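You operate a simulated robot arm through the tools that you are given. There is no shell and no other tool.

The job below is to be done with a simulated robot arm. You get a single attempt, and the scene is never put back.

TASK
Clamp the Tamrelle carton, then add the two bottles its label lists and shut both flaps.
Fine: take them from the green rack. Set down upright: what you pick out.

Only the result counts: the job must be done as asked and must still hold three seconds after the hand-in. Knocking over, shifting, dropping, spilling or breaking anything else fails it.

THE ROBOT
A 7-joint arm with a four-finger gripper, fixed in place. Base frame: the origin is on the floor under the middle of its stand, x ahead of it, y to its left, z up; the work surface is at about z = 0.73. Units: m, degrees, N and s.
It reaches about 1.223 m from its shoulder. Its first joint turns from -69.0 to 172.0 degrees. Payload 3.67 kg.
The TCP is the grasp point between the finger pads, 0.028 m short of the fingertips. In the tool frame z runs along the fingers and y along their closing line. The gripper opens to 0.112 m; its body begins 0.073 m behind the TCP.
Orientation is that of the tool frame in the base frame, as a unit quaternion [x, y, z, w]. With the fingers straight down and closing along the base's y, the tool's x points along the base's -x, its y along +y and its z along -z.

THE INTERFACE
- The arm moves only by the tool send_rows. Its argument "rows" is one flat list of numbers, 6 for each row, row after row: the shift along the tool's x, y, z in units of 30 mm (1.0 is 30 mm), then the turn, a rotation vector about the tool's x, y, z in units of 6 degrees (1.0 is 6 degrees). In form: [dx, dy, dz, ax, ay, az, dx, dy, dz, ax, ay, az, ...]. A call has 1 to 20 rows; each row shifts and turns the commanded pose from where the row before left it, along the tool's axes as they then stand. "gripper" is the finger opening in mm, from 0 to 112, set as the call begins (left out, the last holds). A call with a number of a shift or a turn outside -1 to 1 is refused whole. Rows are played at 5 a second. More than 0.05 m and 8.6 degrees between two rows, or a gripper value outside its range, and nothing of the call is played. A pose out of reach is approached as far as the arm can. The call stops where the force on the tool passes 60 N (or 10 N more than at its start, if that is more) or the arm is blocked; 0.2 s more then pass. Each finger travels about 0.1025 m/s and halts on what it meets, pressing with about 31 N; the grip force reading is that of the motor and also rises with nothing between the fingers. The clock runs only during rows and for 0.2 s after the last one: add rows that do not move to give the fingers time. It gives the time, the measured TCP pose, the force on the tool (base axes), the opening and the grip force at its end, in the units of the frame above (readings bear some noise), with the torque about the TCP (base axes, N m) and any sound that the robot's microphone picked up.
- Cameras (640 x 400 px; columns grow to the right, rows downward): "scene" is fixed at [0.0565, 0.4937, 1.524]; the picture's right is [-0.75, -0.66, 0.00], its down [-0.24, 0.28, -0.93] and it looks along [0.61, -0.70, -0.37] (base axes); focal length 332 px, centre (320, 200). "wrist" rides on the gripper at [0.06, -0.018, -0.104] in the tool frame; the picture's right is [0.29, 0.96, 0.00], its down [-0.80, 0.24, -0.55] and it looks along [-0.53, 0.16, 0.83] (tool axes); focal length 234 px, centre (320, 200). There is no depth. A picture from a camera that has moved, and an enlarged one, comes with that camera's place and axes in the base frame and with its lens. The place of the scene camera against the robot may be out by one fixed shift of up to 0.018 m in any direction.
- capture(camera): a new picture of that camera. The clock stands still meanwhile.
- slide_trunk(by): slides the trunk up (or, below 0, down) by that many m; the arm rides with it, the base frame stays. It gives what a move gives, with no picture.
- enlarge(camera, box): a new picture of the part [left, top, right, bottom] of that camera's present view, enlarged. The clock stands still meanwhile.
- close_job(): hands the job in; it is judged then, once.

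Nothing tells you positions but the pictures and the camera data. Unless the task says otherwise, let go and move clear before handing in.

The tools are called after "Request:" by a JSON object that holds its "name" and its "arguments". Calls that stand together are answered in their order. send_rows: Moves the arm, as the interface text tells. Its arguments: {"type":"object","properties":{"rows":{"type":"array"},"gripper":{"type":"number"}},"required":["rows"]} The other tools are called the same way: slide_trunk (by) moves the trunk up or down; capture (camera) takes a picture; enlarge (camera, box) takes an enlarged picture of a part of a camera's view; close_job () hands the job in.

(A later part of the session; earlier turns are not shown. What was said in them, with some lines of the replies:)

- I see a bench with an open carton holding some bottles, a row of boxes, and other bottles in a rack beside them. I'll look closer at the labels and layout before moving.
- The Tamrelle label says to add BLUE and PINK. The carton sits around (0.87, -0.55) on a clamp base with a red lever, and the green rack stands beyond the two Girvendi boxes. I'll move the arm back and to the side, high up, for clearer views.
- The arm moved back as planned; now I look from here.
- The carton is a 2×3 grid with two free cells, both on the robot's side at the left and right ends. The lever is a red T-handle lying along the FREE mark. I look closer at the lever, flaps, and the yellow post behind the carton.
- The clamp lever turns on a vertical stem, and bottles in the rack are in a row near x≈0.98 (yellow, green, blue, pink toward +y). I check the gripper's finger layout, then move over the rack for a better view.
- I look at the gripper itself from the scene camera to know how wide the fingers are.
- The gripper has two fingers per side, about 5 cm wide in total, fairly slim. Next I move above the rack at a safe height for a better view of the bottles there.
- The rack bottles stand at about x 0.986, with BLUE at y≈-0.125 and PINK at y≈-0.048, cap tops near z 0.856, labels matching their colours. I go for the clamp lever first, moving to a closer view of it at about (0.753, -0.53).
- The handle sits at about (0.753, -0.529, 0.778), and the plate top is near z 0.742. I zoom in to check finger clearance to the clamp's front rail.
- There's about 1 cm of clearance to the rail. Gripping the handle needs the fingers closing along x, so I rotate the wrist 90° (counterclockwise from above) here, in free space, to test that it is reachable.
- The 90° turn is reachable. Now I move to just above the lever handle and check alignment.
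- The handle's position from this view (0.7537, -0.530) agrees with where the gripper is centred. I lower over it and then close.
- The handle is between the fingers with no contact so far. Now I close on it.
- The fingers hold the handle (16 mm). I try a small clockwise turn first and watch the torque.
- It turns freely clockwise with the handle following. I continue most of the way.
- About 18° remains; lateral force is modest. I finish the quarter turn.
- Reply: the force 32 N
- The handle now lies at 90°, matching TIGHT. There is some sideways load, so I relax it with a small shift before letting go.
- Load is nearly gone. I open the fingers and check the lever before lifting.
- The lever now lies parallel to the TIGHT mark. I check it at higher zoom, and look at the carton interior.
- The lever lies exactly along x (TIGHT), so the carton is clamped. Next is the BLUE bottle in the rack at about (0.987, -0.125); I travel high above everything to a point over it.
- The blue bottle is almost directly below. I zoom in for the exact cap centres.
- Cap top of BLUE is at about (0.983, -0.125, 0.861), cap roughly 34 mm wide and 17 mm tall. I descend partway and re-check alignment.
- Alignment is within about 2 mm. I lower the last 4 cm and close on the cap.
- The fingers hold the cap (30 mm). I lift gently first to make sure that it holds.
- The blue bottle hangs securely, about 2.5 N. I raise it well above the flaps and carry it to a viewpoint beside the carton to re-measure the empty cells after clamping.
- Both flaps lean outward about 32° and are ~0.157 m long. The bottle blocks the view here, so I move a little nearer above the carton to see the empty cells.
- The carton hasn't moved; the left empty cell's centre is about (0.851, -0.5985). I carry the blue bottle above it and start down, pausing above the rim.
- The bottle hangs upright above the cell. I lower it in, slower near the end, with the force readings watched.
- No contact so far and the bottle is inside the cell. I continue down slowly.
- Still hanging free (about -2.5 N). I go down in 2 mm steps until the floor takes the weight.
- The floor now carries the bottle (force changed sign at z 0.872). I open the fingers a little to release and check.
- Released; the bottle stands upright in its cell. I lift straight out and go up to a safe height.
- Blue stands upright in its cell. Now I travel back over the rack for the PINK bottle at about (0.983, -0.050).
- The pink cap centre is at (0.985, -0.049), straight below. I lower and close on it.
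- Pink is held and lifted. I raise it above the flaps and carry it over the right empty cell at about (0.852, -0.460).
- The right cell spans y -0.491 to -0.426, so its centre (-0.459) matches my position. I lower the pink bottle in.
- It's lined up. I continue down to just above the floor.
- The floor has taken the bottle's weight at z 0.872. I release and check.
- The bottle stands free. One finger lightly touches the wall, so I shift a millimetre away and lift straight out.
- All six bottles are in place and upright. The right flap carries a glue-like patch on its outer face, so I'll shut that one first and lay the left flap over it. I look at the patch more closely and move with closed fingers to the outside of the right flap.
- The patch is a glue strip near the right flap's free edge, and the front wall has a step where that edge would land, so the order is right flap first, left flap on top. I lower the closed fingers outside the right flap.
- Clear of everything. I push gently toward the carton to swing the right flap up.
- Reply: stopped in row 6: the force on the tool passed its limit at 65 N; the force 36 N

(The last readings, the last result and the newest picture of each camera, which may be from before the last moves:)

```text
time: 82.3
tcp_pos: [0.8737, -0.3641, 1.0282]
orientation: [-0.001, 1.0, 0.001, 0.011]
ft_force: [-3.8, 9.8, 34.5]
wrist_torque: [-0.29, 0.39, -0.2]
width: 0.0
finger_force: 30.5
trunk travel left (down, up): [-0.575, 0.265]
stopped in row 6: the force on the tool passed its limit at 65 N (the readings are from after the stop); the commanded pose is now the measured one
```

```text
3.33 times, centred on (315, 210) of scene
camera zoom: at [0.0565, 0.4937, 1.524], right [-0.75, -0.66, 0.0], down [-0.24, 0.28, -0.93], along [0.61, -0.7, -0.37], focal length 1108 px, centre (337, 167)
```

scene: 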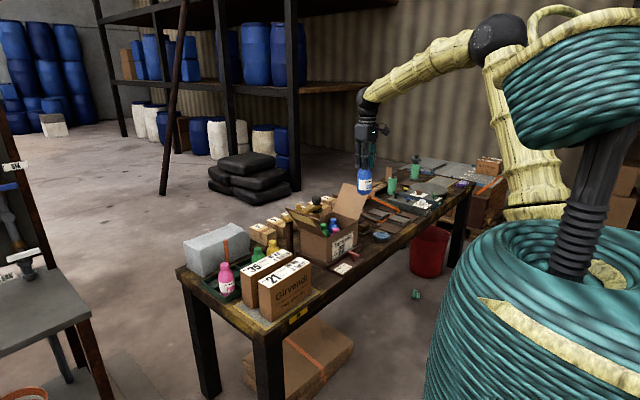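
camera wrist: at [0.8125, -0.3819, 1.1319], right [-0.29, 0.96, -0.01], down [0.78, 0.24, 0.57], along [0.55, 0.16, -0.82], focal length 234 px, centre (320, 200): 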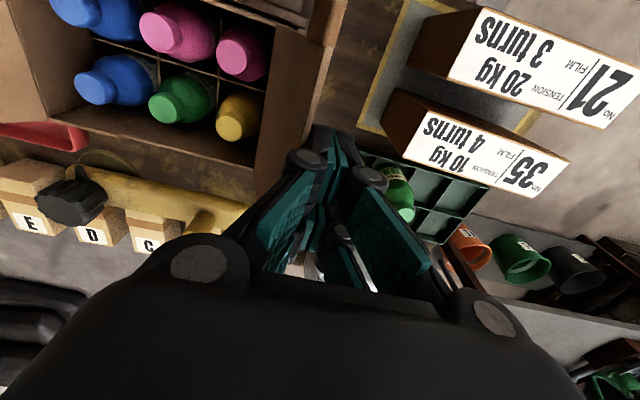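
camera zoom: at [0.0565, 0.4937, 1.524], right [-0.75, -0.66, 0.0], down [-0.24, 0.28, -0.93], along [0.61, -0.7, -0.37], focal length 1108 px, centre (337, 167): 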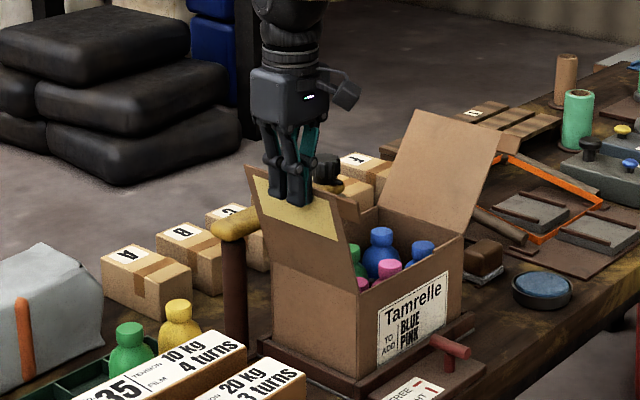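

The flap swung up partway, but its edge caught under a finger knuckle, which raised the force. I back off a few millimetres, straighten the slight tilt, and go a bit higher so the edge rides on the smooth finger instead.

Request:
{"name": "send_rows", "arguments": {"rows": [0, 0.25, 0, 0, 0.21, 0, 0, 0.25, 0, 0, 0, 0, 0, 0, 0, 0, 0, 0]}}

Request:
{"name": "enlarge", "arguments": {"camera": "scene", "box": [270, 170, 360, 250]}}

Request:
{"name": "capture", "arguments": {"camera": "wrist"}}

```text
time: 83.2
tcp_pos: [0.8747, -0.3494, 1.0225]
orientation: [0.0, 1.0, 0.0, -0.003]
ft_force: [-3.0, 10.8, 22.2]
wrist_torque: [-0.2, -0.05, 0.03]
width: 0.0
finger_force: 31.2
trunk travel left (down, up): [-0.575, 0.265]
```

```text
5.00 times, centred on (315, 210) of scene
camera zoom: at [0.0565, 0.4937, 1.524], right [-0.75, -0.66, 0.0], down [-0.24, 0.28, -0.93], along [0.61, -0.7, -0.37], focal length 1661 px, centre (345, 150)
```

zoom: 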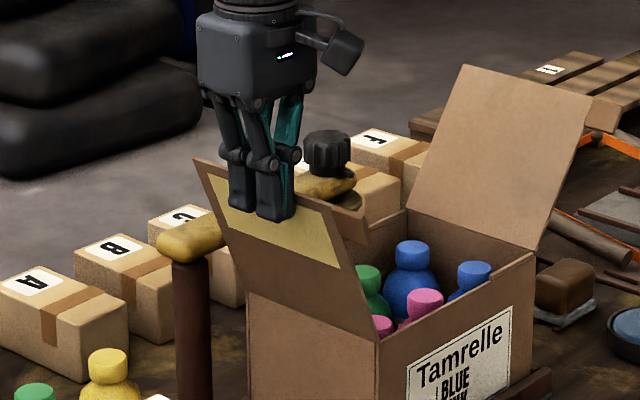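

```text
taken
camera wrist: at [0.8163, -0.3665, 1.1279], right [-0.29, 0.96, 0.0], down [0.8, 0.24, 0.55], along [0.52, 0.16, -0.84], focal length 234 px, centre (320, 200)
```

wrist: 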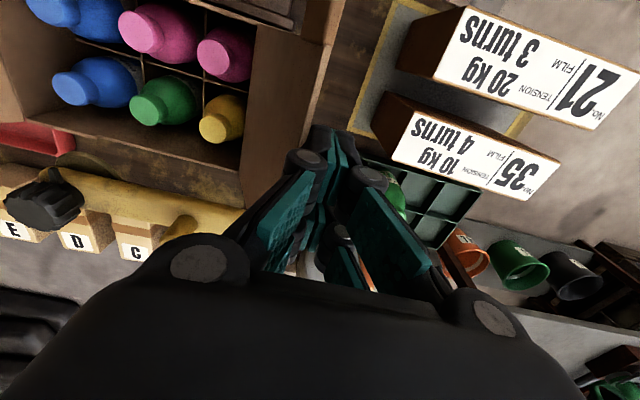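

The flap edge is still wedged under the knuckle, pressing along the flap. I raise the hand to free it.

Request:
{"name": "send_rows", "arguments": {"rows": [0, 0, -0.3, 0, 0, 0, 0, 0, -0.3, 0, 0, 0, 0, 0, 0, 0, 0, 0]}}

Request:
{"name": "enlarge", "arguments": {"camera": "scene", "box": [270, 170, 360, 250]}}

```text
time: 84.0
tcp_pos: [0.8762, -0.351, 1.0379]
orientation: [-0.001, 1.0, 0.001, -0.006]
ft_force: [1.0, 0.3, 2.3]
wrist_torque: [-0.01, -0.04, 0.02]
width: 0.0004
finger_force: 30.5
trunk travel left (down, up): [-0.575, 0.265]
```

```text
5.00 times, centred on (315, 210) of scene
camera zoom: at [0.0565, 0.4937, 1.524], right [-0.75, -0.66, 0.0], down [-0.24, 0.28, -0.93], along [0.61, -0.7, -0.37], focal length 1661 px, centre (345, 150)
```

zoom: 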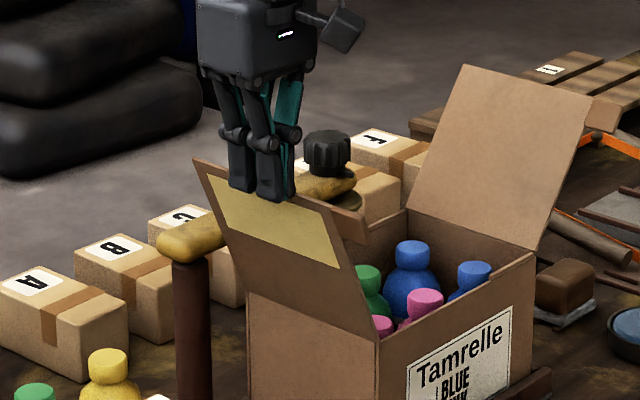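

Freed; the flap stays about 25° from vertical. With the tips now only slightly below the edge, I push on past vertical.

Request:
{"name": "send_rows", "arguments": {"rows": [0, -0.4, 0.08, 0, -0.1, 0, 0, -0.5, 0, 0, 0, 0, 0, -0.5, 0, 0, 0, 0, 0, -0.5, 0, 0, 0, 0, 0, 0, 0, 0, 0, 0]}}

Request:
{"name": "enlarge", "arguments": {"camera": "scene", "box": [270, 150, 370, 250]}}

```text
time: 84.8
tcp_pos: [0.8768, -0.3944, 1.0484]
orientation: [0.0, 1.0, 0.0, 0.01]
ft_force: [-4.8, 2.6, 30.3]
wrist_torque: [-0.22, 0.25, -0.07]
width: 0.0
finger_force: 30.7
trunk travel left (down, up): [-0.575, 0.265]
stopped in row 4: the force on the tool passed its limit at 63 N (the readings are from after the stop); the commanded pose is now the measured one
```

```text
4.00 times, centred on (320, 200) of scene
camera zoom: at [0.0565, 0.4937, 1.524], right [-0.75, -0.66, 0.0], down [-0.24, 0.28, -0.93], along [0.61, -0.7, -0.37], focal length 1329 px, centre (320, 200)
```

zoom: 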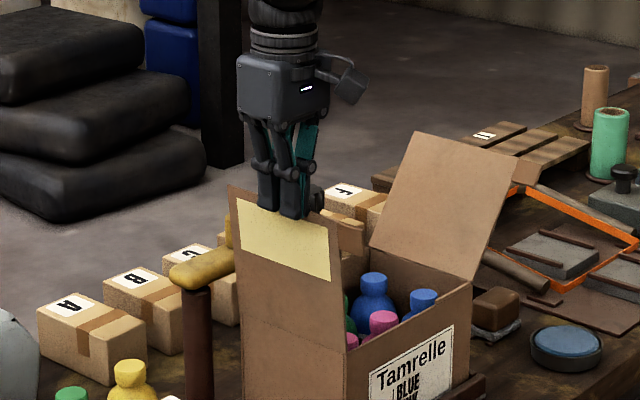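

The flap edge sticks to the finger instead of sliding, so I need to follow its arc. It's now almost vertical; I ease up slightly, straighten, and move on over the top.

Request:
{"name": "send_rows", "arguments": {"rows": [0, 0, -0.2, 0, 0.19, 0, 0, 0, 0, 0, 0, 0]}}

Request:
{"name": "send_rows", "arguments": {"rows": [0, -0.3, 0, 0, 0, 0, 0, -0.3, 0, 0, 0, 0, 0, 0, 0, 0, 0, 0]}}

Request:
{"name": "enlarge", "arguments": {"camera": "scene", "box": [270, 150, 370, 250]}}

Request:
{"name": "capture", "arguments": {"camera": "wrist"}}

```text
time: 85.4
tcp_pos: [0.8783, -0.3935, 1.0482]
orientation: [0.0, 1.0, 0.001, -0.004]
ft_force: [-5.8, 2.3, 17.7]
wrist_torque: [-0.1, 0.07, -0.05]
width: 0.0
finger_force: 30.9
trunk travel left (down, up): [-0.575, 0.265]
```

```text
time: 86.2
tcp_pos: [0.8769, -0.4125, 1.0498]
orientation: [0.0, 1.0, 0.0, -0.004]
ft_force: [-3.1, -0.4, 22.8]
wrist_torque: [-0.29, -0.1, 0.01]
width: 0.0
finger_force: 31.0
trunk travel left (down, up): [-0.575, 0.265]
```

```text
4.00 times, centred on (320, 200) of scene
camera zoom: at [0.0565, 0.4937, 1.524], right [-0.75, -0.66, 0.0], down [-0.24, 0.28, -0.93], along [0.61, -0.7, -0.37], focal length 1329 px, centre (320, 200)
```

zoom: 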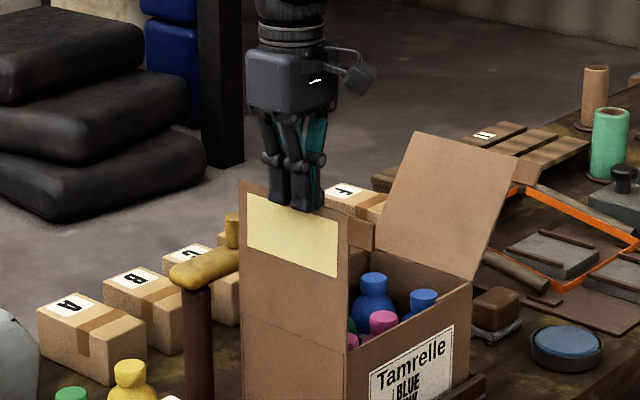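

```text
taken
camera wrist: at [0.8189, -0.429, 1.155], right [-0.29, 0.96, 0.0], down [0.8, 0.24, 0.55], along [0.52, 0.16, -0.84], focal length 234 px, centre (320, 200)
```

wrist: 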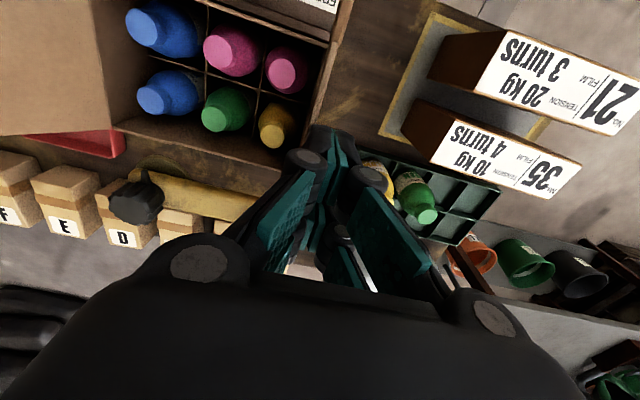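

The edge is sitting under a small ledge on the finger's back. The flap is vertical now, so I rise a few millimetres and push with just the fingertips past vertical.

Request:
{"name": "send_rows", "arguments": {"rows": [0, 0.05, -0.2, 0, -0.07, 0, 0, 0, 0, 0, 0, 0]}}

Request:
{"name": "send_rows", "arguments": {"rows": [0, -0.4, 0, 0, 0, 0, 0, -0.4, 0, 0, 0, 0, 0, 0, 0, 0, 0, 0]}}

Request:
{"name": "enlarge", "arguments": {"camera": "scene", "box": [270, 150, 370, 250]}}

```text
time: 86.8
tcp_pos: [0.8791, -0.41, 1.0518]
orientation: [0.0, 1.0, 0.001, -0.001]
ft_force: [0.4, -0.4, 0.4]
wrist_torque: [-0.05, 0.03, 0.03]
width: 0.0002
finger_force: 31.3
trunk travel left (down, up): [-0.575, 0.265]
```

```text
time: 87.6
tcp_pos: [0.8795, -0.4346, 1.0539]
orientation: [0.0, 1.0, 0.001, 0.0]
ft_force: [0.8, 0.3, -1.0]
wrist_torque: [-0.04, 0.0, 0.01]
width: 0.0
finger_force: 31.3
trunk travel left (down, up): [-0.575, 0.265]
```

```text
4.00 times, centred on (320, 200) of scene
camera zoom: at [0.0565, 0.4937, 1.524], right [-0.75, -0.66, 0.0], down [-0.24, 0.28, -0.93], along [0.61, -0.7, -0.37], focal length 1329 px, centre (320, 200)
```

zoom: 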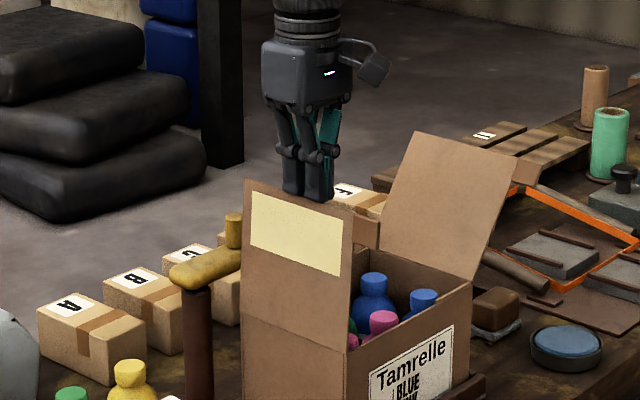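

The flap now stands about vertical by itself, and the fingertips slipped over its top. I go back to its outer side, lower a bit, and push it past vertical from there.

Request:
{"name": "send_rows", "arguments": {"rows": [0, 0, -0.9, 0, 0, 0, 0, 0.9, 0, 0, 0, 0, 0, 1, 0, 0, 0, 0, 0, 0, 0.9, 0, 0, 0, 0, 0, 0.9, 0, 0, 0, 0, 0, 0.4, 0, 0, 0, 0, 0, 0, 0, 0, 0]}}

Request:
{"name": "enlarge", "arguments": {"camera": "scene", "box": [270, 150, 370, 250]}}

Request:
{"name": "capture", "arguments": {"camera": "wrist"}}

```text
time: 89.2
tcp_pos: [0.8789, -0.3769, 1.0136]
orientation: [-0.001, 1.0, 0.0, -0.001]
ft_force: [1.0, 0.8, -0.4]
wrist_torque: [-0.02, 0.03, 0.01]
width: 0.0
finger_force: 30.9
trunk travel left (down, up): [-0.575, 0.265]
```

```text
4.00 times, centred on (320, 200) of scene
camera zoom: at [0.0565, 0.4937, 1.524], right [-0.75, -0.66, 0.0], down [-0.24, 0.28, -0.93], along [0.61, -0.7, -0.37], focal length 1329 px, centre (320, 200)
```

zoom: 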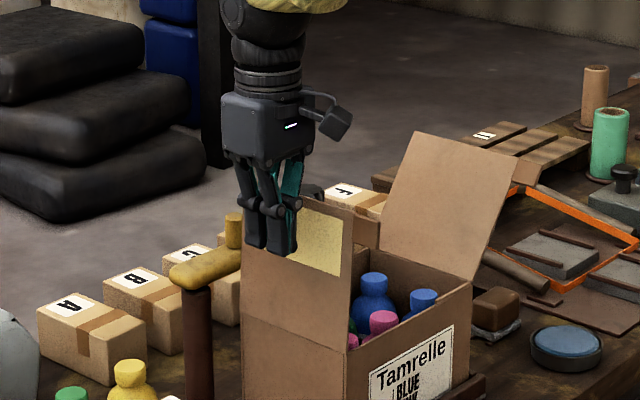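

```text
taken
camera wrist: at [0.8191, -0.3947, 1.119], right [-0.29, 0.96, 0.0], down [0.8, 0.24, 0.55], along [0.53, 0.16, -0.83], focal length 234 px, centre (320, 200)
```

wrist: 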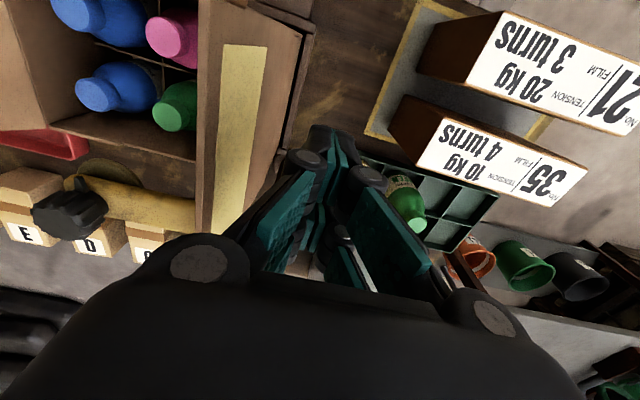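

The flap now leans slightly inward (its glue strip faces up toward me). I push on and follow its arc downward.

Request:
{"name": "send_rows", "arguments": {"rows": [0, -0.55, 0, 0, 0, 0, 0, -0.55, 0, 0, 0, 0, 0, -0.55, 0, 0, 0, 0, 0, -0.55, 0, 0, 0, 0, 0, -0.55, 0, 0, 0, 0, 0, -0.55, 0, 0, 0, 0, 0, 0, 0, 0, 0, 0]}}

Request:
{"name": "enlarge", "arguments": {"camera": "scene", "box": [270, 150, 370, 250]}}

```text
time: 90.8
tcp_pos: [0.8784, -0.4756, 1.014]
orientation: [0.0, 1.0, 0.0, -0.001]
ft_force: [-0.3, 0.0, 0.5]
wrist_torque: [-0.01, -0.03, 0.0]
width: 0.0
finger_force: 31.1
trunk travel left (down, up): [-0.575, 0.265]
```

```text
4.00 times, centred on (320, 200) of scene
camera zoom: at [0.0565, 0.4937, 1.524], right [-0.75, -0.66, 0.0], down [-0.24, 0.28, -0.93], along [0.61, -0.7, -0.37], focal length 1329 px, centre (320, 200)
```

zoom: 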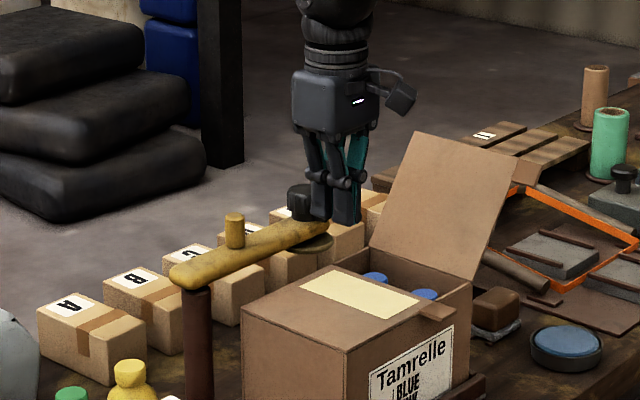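

The right flap fell shut, lying flat with the glue strip on top. Now the left flap: I rise, pass over it, and come down on its outer side (y ≈ -0.78), staying closer to the robot for reach.

Request:
{"name": "send_rows", "arguments": {"rows": [0, 0, -0.9, 0, 0, 0, 0, 0, -0.9, 0, 0, 0, 0, 0, -0.9, 0, 0, 0, 0.1, -0.4, -0.9, 0, 0, 0, 0.13, -0.9, 0, 0, 0, 0, 0.13, -0.9, 0, 0, 0, 0, 0.13, -0.9, 0, 0, 0, 0, 0.13, -0.9, 0, 0, 0, 0, 0.13, -0.9, 0, 0, 0, 0, 0.13, -0.9, 0, 0, 0, 0, 0.13, -0.9, 0, 0, 0, 0, 0.13, -0.9, 0, 0, 0, 0, 0.13, -0.9, 0, 0, 0, 0, 0, -0.9, 0, 0, 0, 0, 0, -0.9, 0, 0, 0, 0, 0, 0, 0, 0, 0, 0]}}

Request:
{"name": "capture", "arguments": {"camera": "wrist"}}

Request:
{"name": "enlarge", "arguments": {"camera": "scene", "box": [280, 140, 400, 260]}}

```text
time: 94.2
tcp_pos: [0.8414, -0.7864, 1.1221]
orientation: [-0.001, 1.0, 0.0, -0.001]
ft_force: [1.3, -0.3, 1.2]
wrist_torque: [0.01, -0.01, -0.01]
width: 0.0
finger_force: 30.8
trunk travel left (down, up): [-0.575, 0.265]
```

```text
taken
camera wrist: at [0.782, -0.8047, 1.2273], right [-0.29, 0.96, 0.0], down [0.8, 0.24, 0.55], along [0.53, 0.16, -0.83], focal length 234 px, centre (320, 200)
```

wrist: 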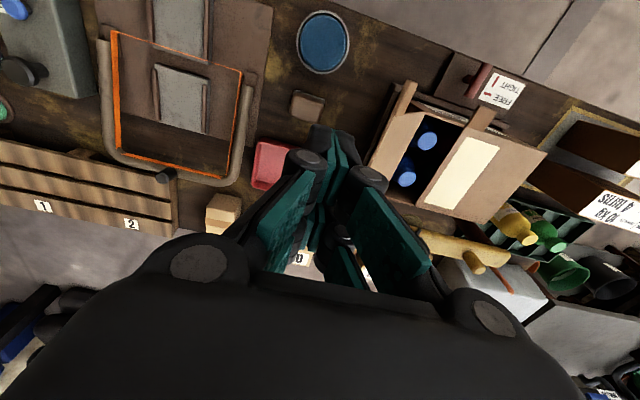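

```text
3.33 times, centred on (340, 200) of scene
camera zoom: at [0.0565, 0.4937, 1.524], right [-0.75, -0.66, 0.0], down [-0.24, 0.28, -0.93], along [0.61, -0.7, -0.37], focal length 1108 px, centre (253, 200)
```

zoom: 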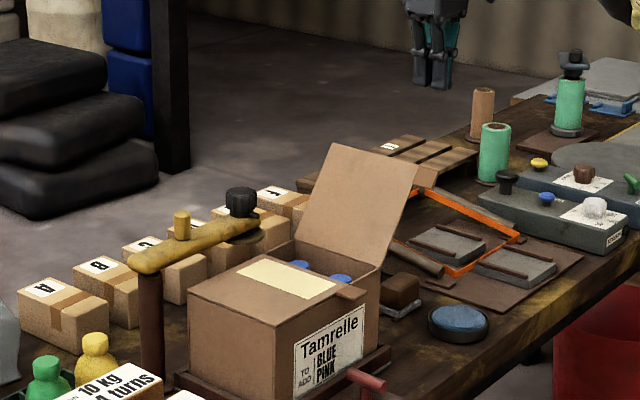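

I'm clear on the outer side. I lower so the fingertips are just below the left flap's edge.

Request:
{"name": "send_rows", "arguments": {"rows": [0, 0, 0.78, 0, 0, 0, 0, 0, 0.78, 0, 0, 0, 0, 0, 0.78, 0, 0, 0, 0, 0, 0.78, 0, 0, 0, 0, 0, 0, 0, 0, 0]}}

Request:
{"name": "capture", "arguments": {"camera": "wrist"}}

Request:
{"name": "enlarge", "arguments": {"camera": "scene", "box": [290, 140, 410, 260]}}

```text
time: 95.4
tcp_pos: [0.8425, -0.7854, 1.0292]
orientation: [0.0, 1.0, 0.0, -0.001]
ft_force: [-0.1, -0.5, 0.1]
wrist_torque: [0.0, 0.0, 0.0]
width: 0.0002
finger_force: 31.1
trunk travel left (down, up): [-0.575, 0.265]
```

```text
taken
camera wrist: at [0.7819, -0.8036, 1.1334], right [-0.29, 0.96, 0.0], down [0.8, 0.24, 0.55], along [0.53, 0.16, -0.83], focal length 234 px, centre (320, 200)
```

wrist: 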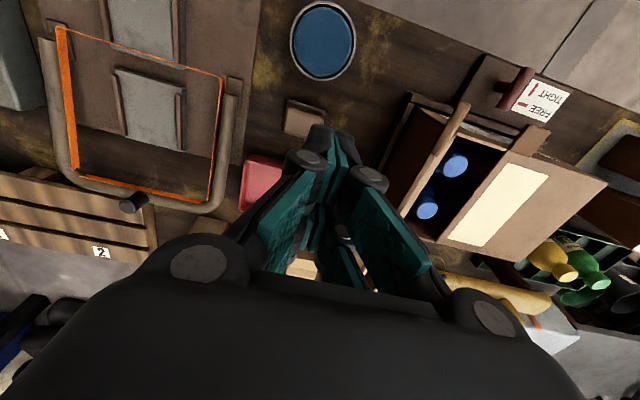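

```text
3.33 times, centred on (350, 200) of scene
camera zoom: at [0.0565, 0.4937, 1.524], right [-0.75, -0.66, 0.0], down [-0.24, 0.28, -0.93], along [0.61, -0.7, -0.37], focal length 1108 px, centre (220, 200)
```

zoom: 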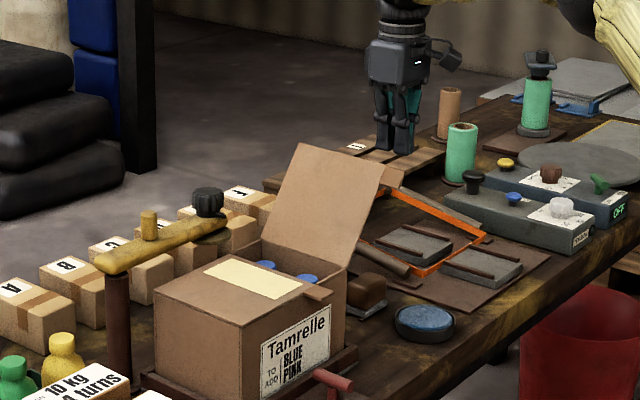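

The gripper hangs just outside the left flap. I push toward the carton while rising along the flap edge's arc.

Request:
{"name": "send_rows", "arguments": {"rows": [0, 0.6, 0, 0, 0, 0, 0, 0.6, 0, 0, 0, 0, 0, 0.6, 0, 0, 0, 0, 0, 0.49, -0.24, 0, 0, 0, 0, 0.49, -0.24, 0, 0, 0, 0, 0.44, -0.12, 0, 0, 0, 0, 0.44, -0.12, 0, 0, 0, 0, 0.45, -0.04, 0, 0, 0, 0, 0.45, -0.04, 0, 0, 0, 0, 0, 0, 0, 0, 0]}}

Request:
{"name": "enlarge", "arguments": {"camera": "scene", "box": [290, 140, 410, 260]}}

Request:
{"name": "capture", "arguments": {"camera": "wrist"}}

```text
time: 97.6
tcp_pos: [0.8391, -0.6458, 1.0557]
orientation: [0.0, 1.0, -0.001, 0.0]
ft_force: [7.0, 0.9, 35.8]
wrist_torque: [0.34, -0.28, -0.08]
width: 0.0
finger_force: 31.2
trunk travel left (down, up): [-0.575, 0.265]
```

```text
3.33 times, centred on (350, 200) of scene
camera zoom: at [0.0565, 0.4937, 1.524], right [-0.75, -0.66, 0.0], down [-0.24, 0.28, -0.93], along [0.61, -0.7, -0.37], focal length 1108 px, centre (220, 200)
```

zoom: 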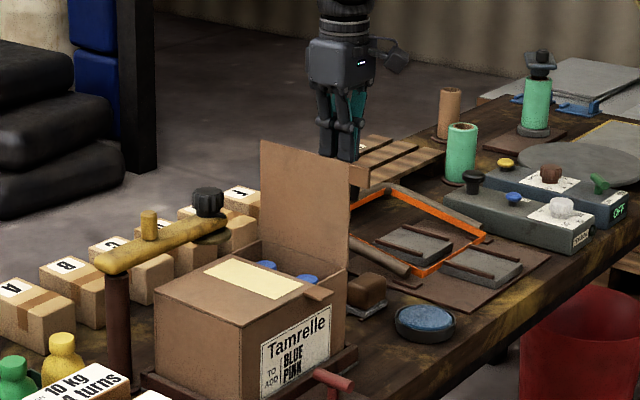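

```text
taken
camera wrist: at [0.7802, -0.6636, 1.1604], right [-0.29, 0.96, 0.0], down [0.8, 0.24, 0.55], along [0.53, 0.16, -0.83], focal length 234 px, centre (320, 200)
```

wrist: 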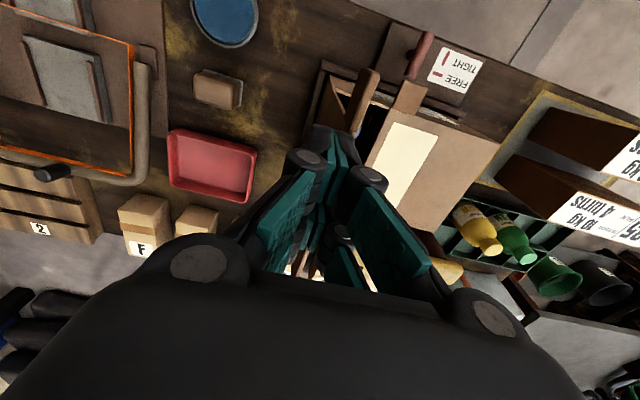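

The left flap now stands vertical. I rise to release it, step back to its outer side, and lower to push it past vertical.

Request:
{"name": "send_rows", "arguments": {"rows": [0, 0, -0.3, 0, 0, 0, 0, 0, -0.7, 0, 0, 0, 0, 0, 0, 0, 0, 0]}}

Request:
{"name": "send_rows", "arguments": {"rows": [0, -0.9, 0, 0, 0, 0, 0, -0.9, 0, 0, 0, 0, 0, -0.2, 0.7, 0, 0, 0, 0, 0, 0.8, 0, 0, 0, 0, 0, 0.7, 0, 0, 0, 0, 0, 0, 0, 0, 0]}}

Request:
{"name": "enlarge", "arguments": {"camera": "scene", "box": [290, 140, 410, 260]}}

Request:
{"name": "capture", "arguments": {"camera": "wrist"}}

```text
time: 98.4
tcp_pos: [0.8413, -0.6494, 1.0802]
orientation: [0.0, 1.0, 0.001, -0.004]
ft_force: [-0.5, -0.9, 0.0]
wrist_torque: [0.02, 0.02, 0.02]
width: 0.0
finger_force: 31.2
trunk travel left (down, up): [-0.575, 0.265]
```

```text
time: 99.8
tcp_pos: [0.8416, -0.7084, 1.0158]
orientation: [0.0, 1.0, 0.002, 0.0]
ft_force: [-0.1, -0.5, -0.2]
wrist_torque: [-0.02, 0.01, 0.0]
width: 0.0
finger_force: 31.6
trunk travel left (down, up): [-0.575, 0.265]
```

```text
3.33 times, centred on (350, 200) of scene
camera zoom: at [0.0565, 0.4937, 1.524], right [-0.75, -0.66, 0.0], down [-0.24, 0.28, -0.93], along [0.61, -0.7, -0.37], focal length 1108 px, centre (220, 200)
```

zoom: 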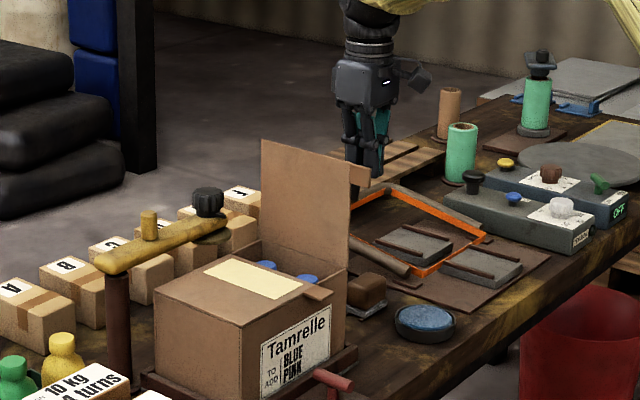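

```text
taken
camera wrist: at [0.7818, -0.7264, 1.1212], right [-0.29, 0.96, 0.0], down [0.8, 0.24, 0.55], along [0.53, 0.16, -0.83], focal length 234 px, centre (320, 200)
```

wrist: 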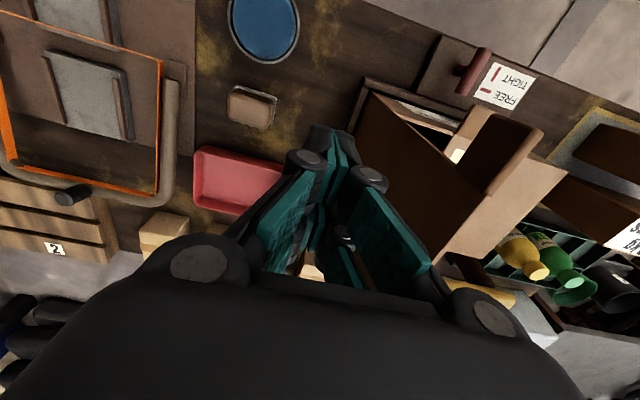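

The left flap stands vertical, and my fingers are on its outer side. I push it over.

Request:
{"name": "send_rows", "arguments": {"rows": [0, 0.6, 0, 0, 0, 0, 0, 0.6, 0, 0, 0, 0, 0, 0.6, 0, 0, 0, 0, 0, 0.6, 0, 0, 0, 0, 0, 0.5, 0, 0, 0, 0, 0, 0.5, 0, 0, 0, 0, 0, 0.5, 0, 0, 0, 0, 0, 0, 0, 0, 0, 0]}}

Request:
{"name": "enlarge", "arguments": {"camera": "scene", "box": [280, 140, 400, 260]}}

Request:
{"name": "capture", "arguments": {"camera": "wrist"}}

```text
time: 101.6
tcp_pos: [0.8406, -0.5922, 1.0154]
orientation: [0.0, 1.0, 0.0, -0.001]
ft_force: [-0.5, -0.1, -0.6]
wrist_torque: [0.04, 0.01, -0.02]
width: 0.0
finger_force: 31.4
trunk travel left (down, up): [-0.575, 0.265]
```

```text
3.33 times, centred on (340, 200) of scene
camera zoom: at [0.0565, 0.4937, 1.524], right [-0.75, -0.66, 0.0], down [-0.24, 0.28, -0.93], along [0.61, -0.7, -0.37], focal length 1108 px, centre (253, 200)
```

zoom: 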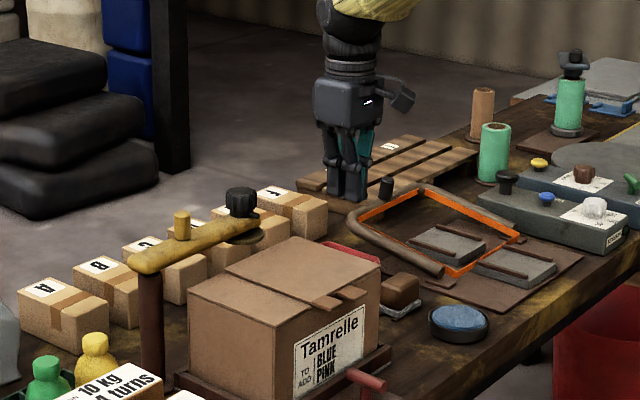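

```text
taken
camera wrist: at [0.7812, -0.6099, 1.1205], right [-0.29, 0.96, 0.0], down [0.8, 0.24, 0.55], along [0.53, 0.16, -0.83], focal length 234 px, centre (320, 200)
```

wrist: 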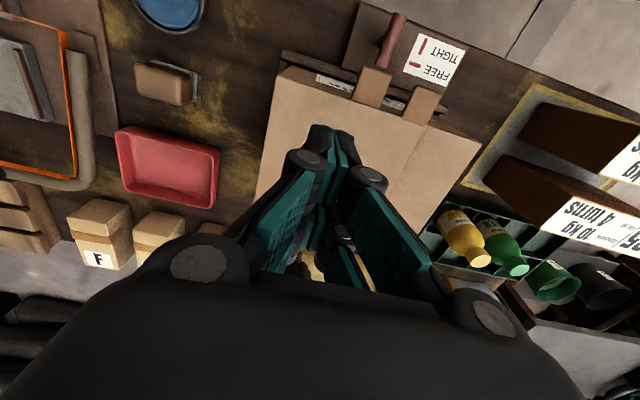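

Both flaps are down. I look closely at whether the top flap lies flat, before pressing it onto the glue strip.

Request:
{"name": "enlarge", "arguments": {"camera": "scene", "box": [290, 195, 370, 265]}}

Request:
{"name": "enlarge", "arguments": {"camera": "wrist", "box": [250, 30, 490, 220]}}

```text
5.71 times, centred on (330, 230) of scene
camera zoom: at [0.0565, 0.4937, 1.524], right [-0.75, -0.66, 0.0], down [-0.24, 0.28, -0.93], along [0.61, -0.7, -0.37], focal length 1899 px, centre (263, 29)
```

zoom: 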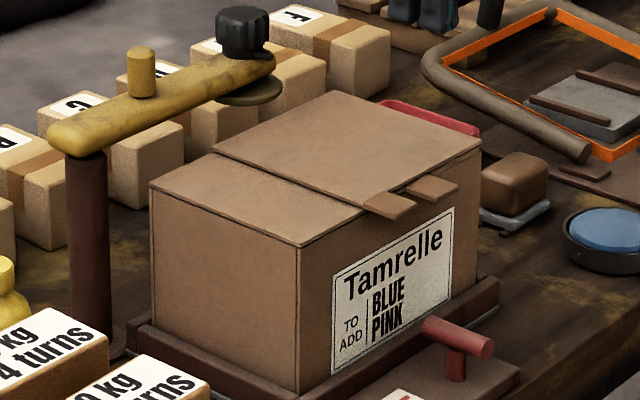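

```text
2.11 times, centred on (370, 125) of wrist
camera zoom: at [0.7812, -0.6099, 1.1205], right [-0.29, 0.96, 0.0], down [0.8, 0.24, 0.55], along [0.53, 0.16, -0.83], focal length 493 px, centre (215, 358)
```

zoom: 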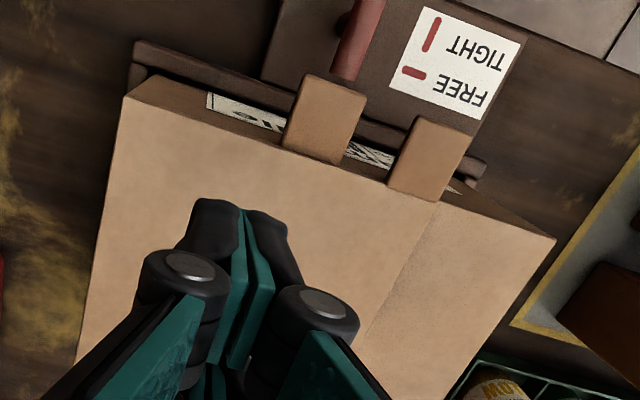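

Both flaps lie flat, the left on top. I press gently with closed fingertips above the glue strip so that it bonds.

Request:
{"name": "send_rows", "arguments": {"rows": [-0.5, 0.8, 0, 0, 0, 0, -0.5, 0.75, 0.3, 0, 0, 0, 0, 0, 0.8, 0, 0, 0, 0, 0, 0.8, 0, 0, 0, 0, 0, 0.8, 0, 0, 0, 0, 0, 0.4, 0, 0, 0, 0, 0, 0, 0, 0, 0]}}

Request:
{"name": "send_rows", "arguments": {"rows": [0, 0, 0.1, 0, 0, 0, 0, 0, 0, 0, 0, 0]}}

```text
time: 103.2
tcp_pos: [0.8713, -0.5451, 0.9228]
orientation: [0.0, 1.0, -0.001, 0.0]
ft_force: [-0.7, -0.6, 0.3]
wrist_torque: [-0.02, -0.02, 0.0]
width: 0.0
finger_force: 31.0
trunk travel left (down, up): [-0.575, 0.265]
```

```text
time: 103.8
tcp_pos: [0.8703, -0.5469, 0.9204]
orientation: [0.0, 1.0, 0.001, -0.001]
ft_force: [0.0, 0.1, 0.0]
wrist_torque: [0.03, -0.01, 0.02]
width: 0.0
finger_force: 31.2
trunk travel left (down, up): [-0.575, 0.265]
```

No contact yet; I go down in small steps.

Request:
{"name": "send_rows", "arguments": {"rows": [0, 0, 0.1, 0, 0, 0, 0, 0, 0.1, 0, 0, 0, 0, 0, 0, 0, 0, 0]}}

Request:
{"name": "send_rows", "arguments": {"rows": [0, 0, 0.1, 0, 0, 0, 0, 0, 0, 0, 0, 0]}}

```text
time: 104.6
tcp_pos: [0.8712, -0.5451, 0.9146]
orientation: [0.0, 1.0, 0.001, -0.001]
ft_force: [-0.1, -1.2, -0.7]
wrist_torque: [-0.01, -0.01, 0.02]
width: 0.0
finger_force: 30.8
trunk travel left (down, up): [-0.575, 0.265]
```

```text
time: 105.2
tcp_pos: [0.8702, -0.5452, 0.9114]
orientation: [0.0, 1.0, 0.002, -0.002]
ft_force: [0.6, -0.4, -1.1]
wrist_torque: [0.02, 0.0, -0.02]
width: 0.0
finger_force: 30.9
trunk travel left (down, up): [-0.575, 0.265]
```

Request:
{"name": "send_rows", "arguments": {"rows": [0, 0, 0.07, 0, 0, 0, 0, 0, 0, 0, 0, 0]}}

Request:
{"name": "send_rows", "arguments": {"rows": [0, 0, 0.07, 0, 0, 0, 0, 0, 0, 0, 0, 0]}}

Request:
{"name": "send_rows", "arguments": {"rows": [0, 0, 0.07, 0, 0, 0, 0, 0, 0, 0, 0, 0]}}

```text
time: 105.8
tcp_pos: [0.8701, -0.5443, 0.91]
orientation: [0.0, 1.0, -0.001, -0.001]
ft_force: [0.3, -1.6, 7.2]
wrist_torque: [-0.02, -0.07, 0.01]
width: 0.0059
finger_force: 30.9
trunk travel left (down, up): [-0.575, 0.265]
```

```text
time: 106.4
tcp_pos: [0.8705, -0.5459, 0.9101]
orientation: [0.0, 1.0, 0.0, 0.001]
ft_force: [3.8, -4.5, 21.8]
wrist_torque: [-0.15, -0.03, 0.0]
width: 0.0061
finger_force: 31.2
trunk travel left (down, up): [-0.575, 0.265]
```

```text
time: 107.0
tcp_pos: [0.8713, -0.5459, 0.9099]
orientation: [0.001, 1.0, -0.001, 0.002]
ft_force: [10.5, -10.6, 38.4]
wrist_torque: [-0.31, -0.08, 0.04]
width: 0.0061
finger_force: 30.7
trunk travel left (down, up): [-0.575, 0.265]
```

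Pressed with about 38 N, which is enough. The finger width reads 6 mm, so I open the fingers slightly before lifting, so nothing is dragged along.

Request:
{"name": "send_rows", "arguments": {"rows": [0, 0, -0.1, 0, 0, 0, 0, 0, 0, 0, 0, 0]}}

Request:
{"name": "send_rows", "arguments": {"rows": [0, 0, -0.1, 0, 0, 0, 0, 0, 0, 0, 0, 0], "gripper": 15}}

Request:
{"name": "capture", "arguments": {"camera": "wrist"}}

Request:
{"name": "enlarge", "arguments": {"camera": "scene", "box": [290, 185, 370, 265]}}

```text
time: 107.6
tcp_pos: [0.8701, -0.5434, 0.9105]
orientation: [0.0, 1.0, 0.0, 0.0]
ft_force: [9.9, -7.2, 29.4]
wrist_torque: [-0.19, -0.36, -0.05]
width: 0.0062
finger_force: 31.0
trunk travel left (down, up): [-0.575, 0.265]
```

```text
time: 108.2
tcp_pos: [0.8697, -0.5438, 0.91]
orientation: [0.0, 1.0, 0.0, -0.003]
ft_force: [1.4, 2.0, 12.6]
wrist_torque: [0.08, -0.07, 0.03]
width: 0.016
finger_force: 0.2
trunk travel left (down, up): [-0.575, 0.265]
```

```text
taken
camera wrist: at [0.8101, -0.5616, 1.0159], right [-0.29, 0.96, 0.0], down [0.8, 0.24, 0.55], along [0.53, 0.16, -0.83], focal length 234 px, centre (320, 200)
```

wrist: 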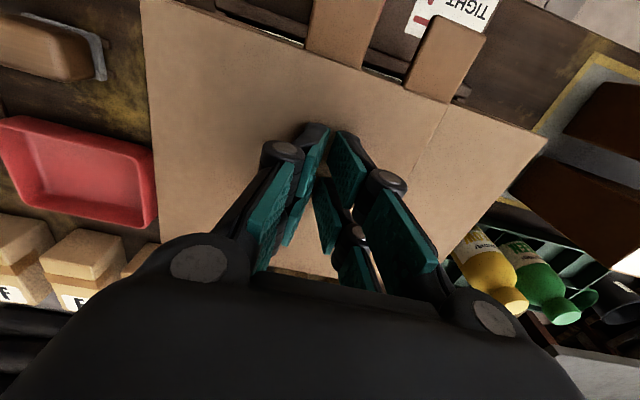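

```text
5.00 times, centred on (330, 225) of scene
camera zoom: at [0.0565, 0.4937, 1.524], right [-0.75, -0.66, 0.0], down [-0.24, 0.28, -0.93], along [0.61, -0.7, -0.37], focal length 1661 px, centre (270, 75)
```

zoom: 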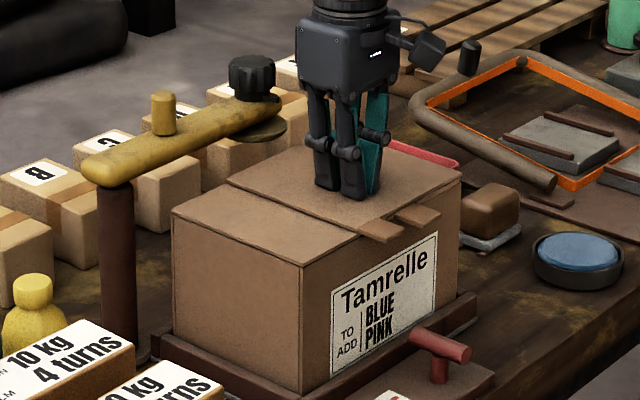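

The flap lies flat under the fingers. I lift clear and check that everything stays shut.

Request:
{"name": "send_rows", "arguments": {"rows": [0, 0, -0.3, 0, 0, 0, 0, 0, -0.5, 0, 0, 0, 0, 0, -0.9, 0, 0, 0, 0, 0, -1, 0, 0, 0, 0, 0, -1, 0, 0, 0, 0, 0, -1, 0, 0, 0, 0, 0, -1, 0, 0, 0, 0.8, 0, -1, 0, 0, 0, 0.9, 0, -1, 0, 0, 0, 0.9, 0, -0.5, 0, 0, 0, 0.9, 0, 0, 0, 0, 0, 0.9, 0, 0, 0, 0, 0, 0.9, 0, 0, 0, 0, 0, 0.9, 0, 0, 0, 0, 0, 0, 0, 0, 0, 0, 0]}}

Request:
{"name": "capture", "arguments": {"camera": "wrist"}}

Request:
{"name": "enlarge", "arguments": {"camera": "wrist", "box": [200, 60, 400, 200]}}

Request:
{"name": "enlarge", "arguments": {"camera": "scene", "box": [290, 185, 370, 275]}}

Request:
{"name": "capture", "arguments": {"camera": "scene"}}

```text
time: 111.4
tcp_pos: [0.6857, -0.5481, 1.1562]
orientation: [0.0, 1.0, 0.001, -0.001]
ft_force: [0.3, 0.1, 0.2]
wrist_torque: [-0.03, 0.01, 0.02]
width: 0.0151
finger_force: 0.0
trunk travel left (down, up): [-0.575, 0.265]
```

```text
taken
camera wrist: at [0.6268, -0.564, 1.2623], right [-0.29, 0.96, 0.0], down [0.8, 0.24, 0.55], along [0.53, 0.16, -0.83], focal length 234 px, centre (320, 200)
```

wrist: 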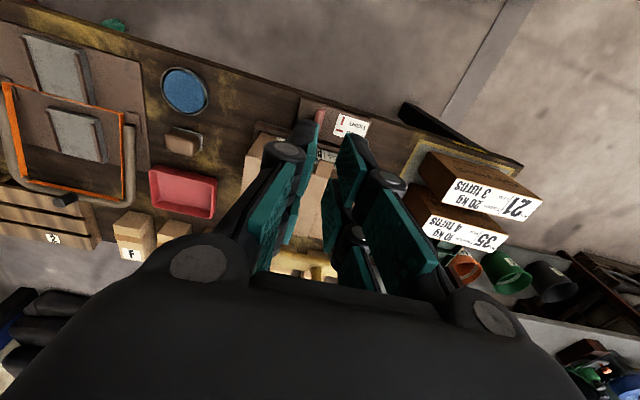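

```text
2.86 times, centred on (300, 130) of wrist
camera zoom: at [0.6268, -0.564, 1.2623], right [-0.29, 0.96, 0.0], down [0.8, 0.24, 0.55], along [0.53, 0.16, -0.83], focal length 669 px, centre (377, 400)
```

zoom: 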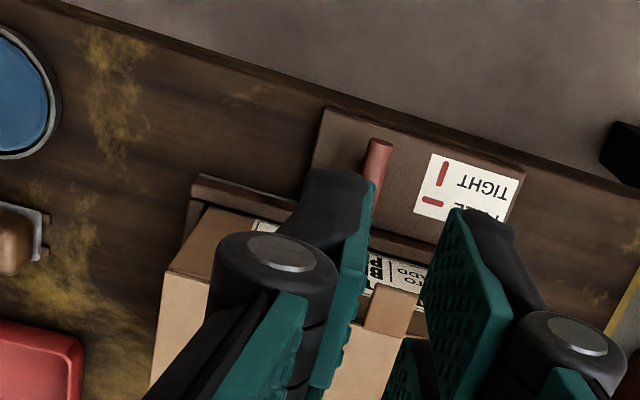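

```text
4.44 times, centred on (330, 230) of scene
camera zoom: at [0.0565, 0.4937, 1.524], right [-0.75, -0.66, 0.0], down [-0.24, 0.28, -0.93], along [0.61, -0.7, -0.37], focal length 1477 px, centre (276, 67)
```

zoom: 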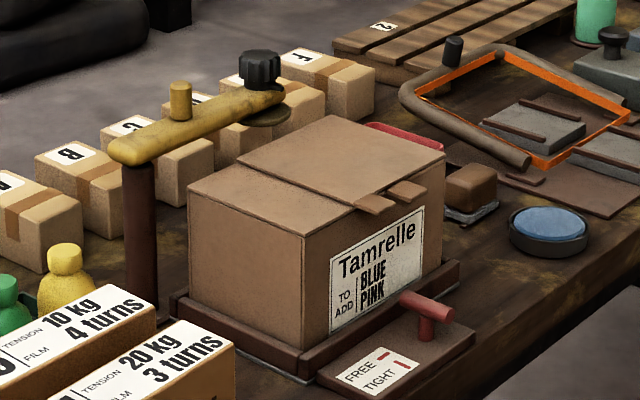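

```text
taken
```

scene: 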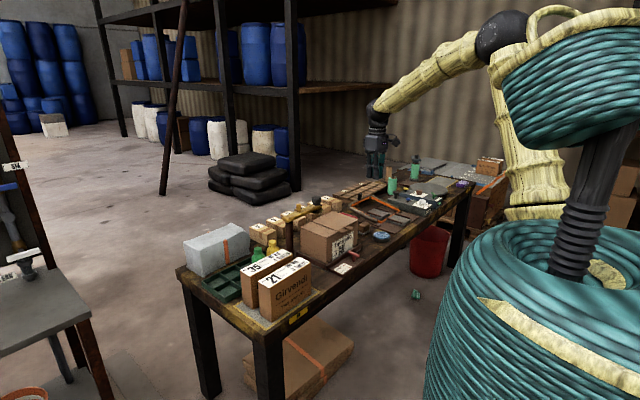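

The carton is closed, the lever is at TIGHT, and the rest of the bench is undisturbed. I wait a few seconds and check once more that the flaps hold.

Request:
{"name": "send_rows", "arguments": {"rows": [0, 0, 0, 0, 0, 0, 0, 0, 0, 0, 0, 0, 0, 0, 0, 0, 0, 0, 0, 0, 0, 0, 0, 0, 0, 0, 0, 0, 0, 0, 0, 0, 0, 0, 0, 0, 0, 0, 0, 0, 0, 0, 0, 0, 0, 0, 0, 0, 0, 0, 0, 0, 0, 0, 0, 0, 0, 0, 0, 0, 0, 0, 0, 0, 0, 0, 0, 0, 0, 0, 0, 0, 0, 0, 0, 0, 0, 0, 0, 0, 0, 0, 0, 0, 0, 0, 0, 0, 0, 0]}}

Request:
{"name": "enlarge", "arguments": {"camera": "scene", "box": [290, 195, 370, 275]}}

Request:
{"name": "enlarge", "arguments": {"camera": "scene", "box": [190, 215, 310, 325]}}

```text
time: 114.6
tcp_pos: [0.6858, -0.5467, 1.1572]
orientation: [0.0, 1.0, 0.0, -0.002]
ft_force: [-0.1, -0.3, 0.5]
wrist_torque: [0.01, 0.0, 0.01]
width: 0.0151
finger_force: 0.1
trunk travel left (down, up): [-0.575, 0.265]
```

```text
5.00 times, centred on (330, 235) of scene
camera zoom: at [0.0565, 0.4937, 1.524], right [-0.75, -0.66, 0.0], down [-0.24, 0.28, -0.93], along [0.61, -0.7, -0.37], focal length 1661 px, centre (270, 25)
```

zoom: 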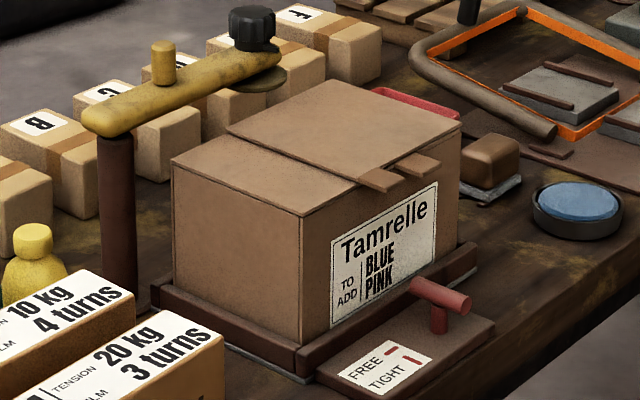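

```text
3.64 times, centred on (250, 270) of scene
camera zoom: at [0.0565, 0.4937, 1.524], right [-0.75, -0.66, 0.0], down [-0.24, 0.28, -0.93], along [0.61, -0.7, -0.37], focal length 1208 px, centre (574, -54)
```

zoom: 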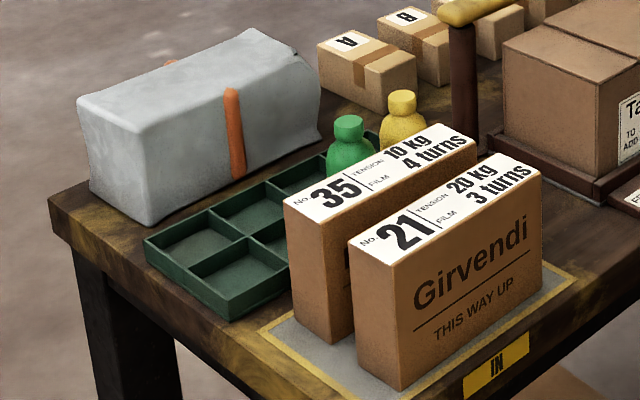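

The carton is clamped (lever at TIGHT) with the BLUE and PINK bottles from the green rack inside. Both flaps have stayed flat and shut after several seconds. Green and yellow still stand in the rack, nothing else has moved, and the hand is empty and clear, so I hand the job in.

Request:
{"name": "close_job", "arguments": {}}

```text
The job is handed in.
```

The Tamrelle carton is clamped, holds its two listed bottles, and has both flaps shut. I handed the job in, but no verdict came back.

- **Clamp:** I turned the red lever a quarter turn. It now lies along the TIGHT mark, and the carton did not move.
- **Bottles:** The label lists BLUE and PINK. I took both from the green rack and set them upright in the two empty cells.
- **Flaps:** I shut the right flap first, because it has what looks like a glue strip on its outer face. I then laid the left flap over it and pressed down with about 38 N. Both were still flat about six seconds later.
- **Force stops:** While I raised the right flap, its edge caught on the fingers. The arm stopped twice at its force limit, at about 65 N. I saw no damage to the flap or shift of the carton afterwards.

The green and yellow bottles still stand in the rack, and nothing else on the bench looked moved in the last pictures. The hand is empty and clear of the bench.
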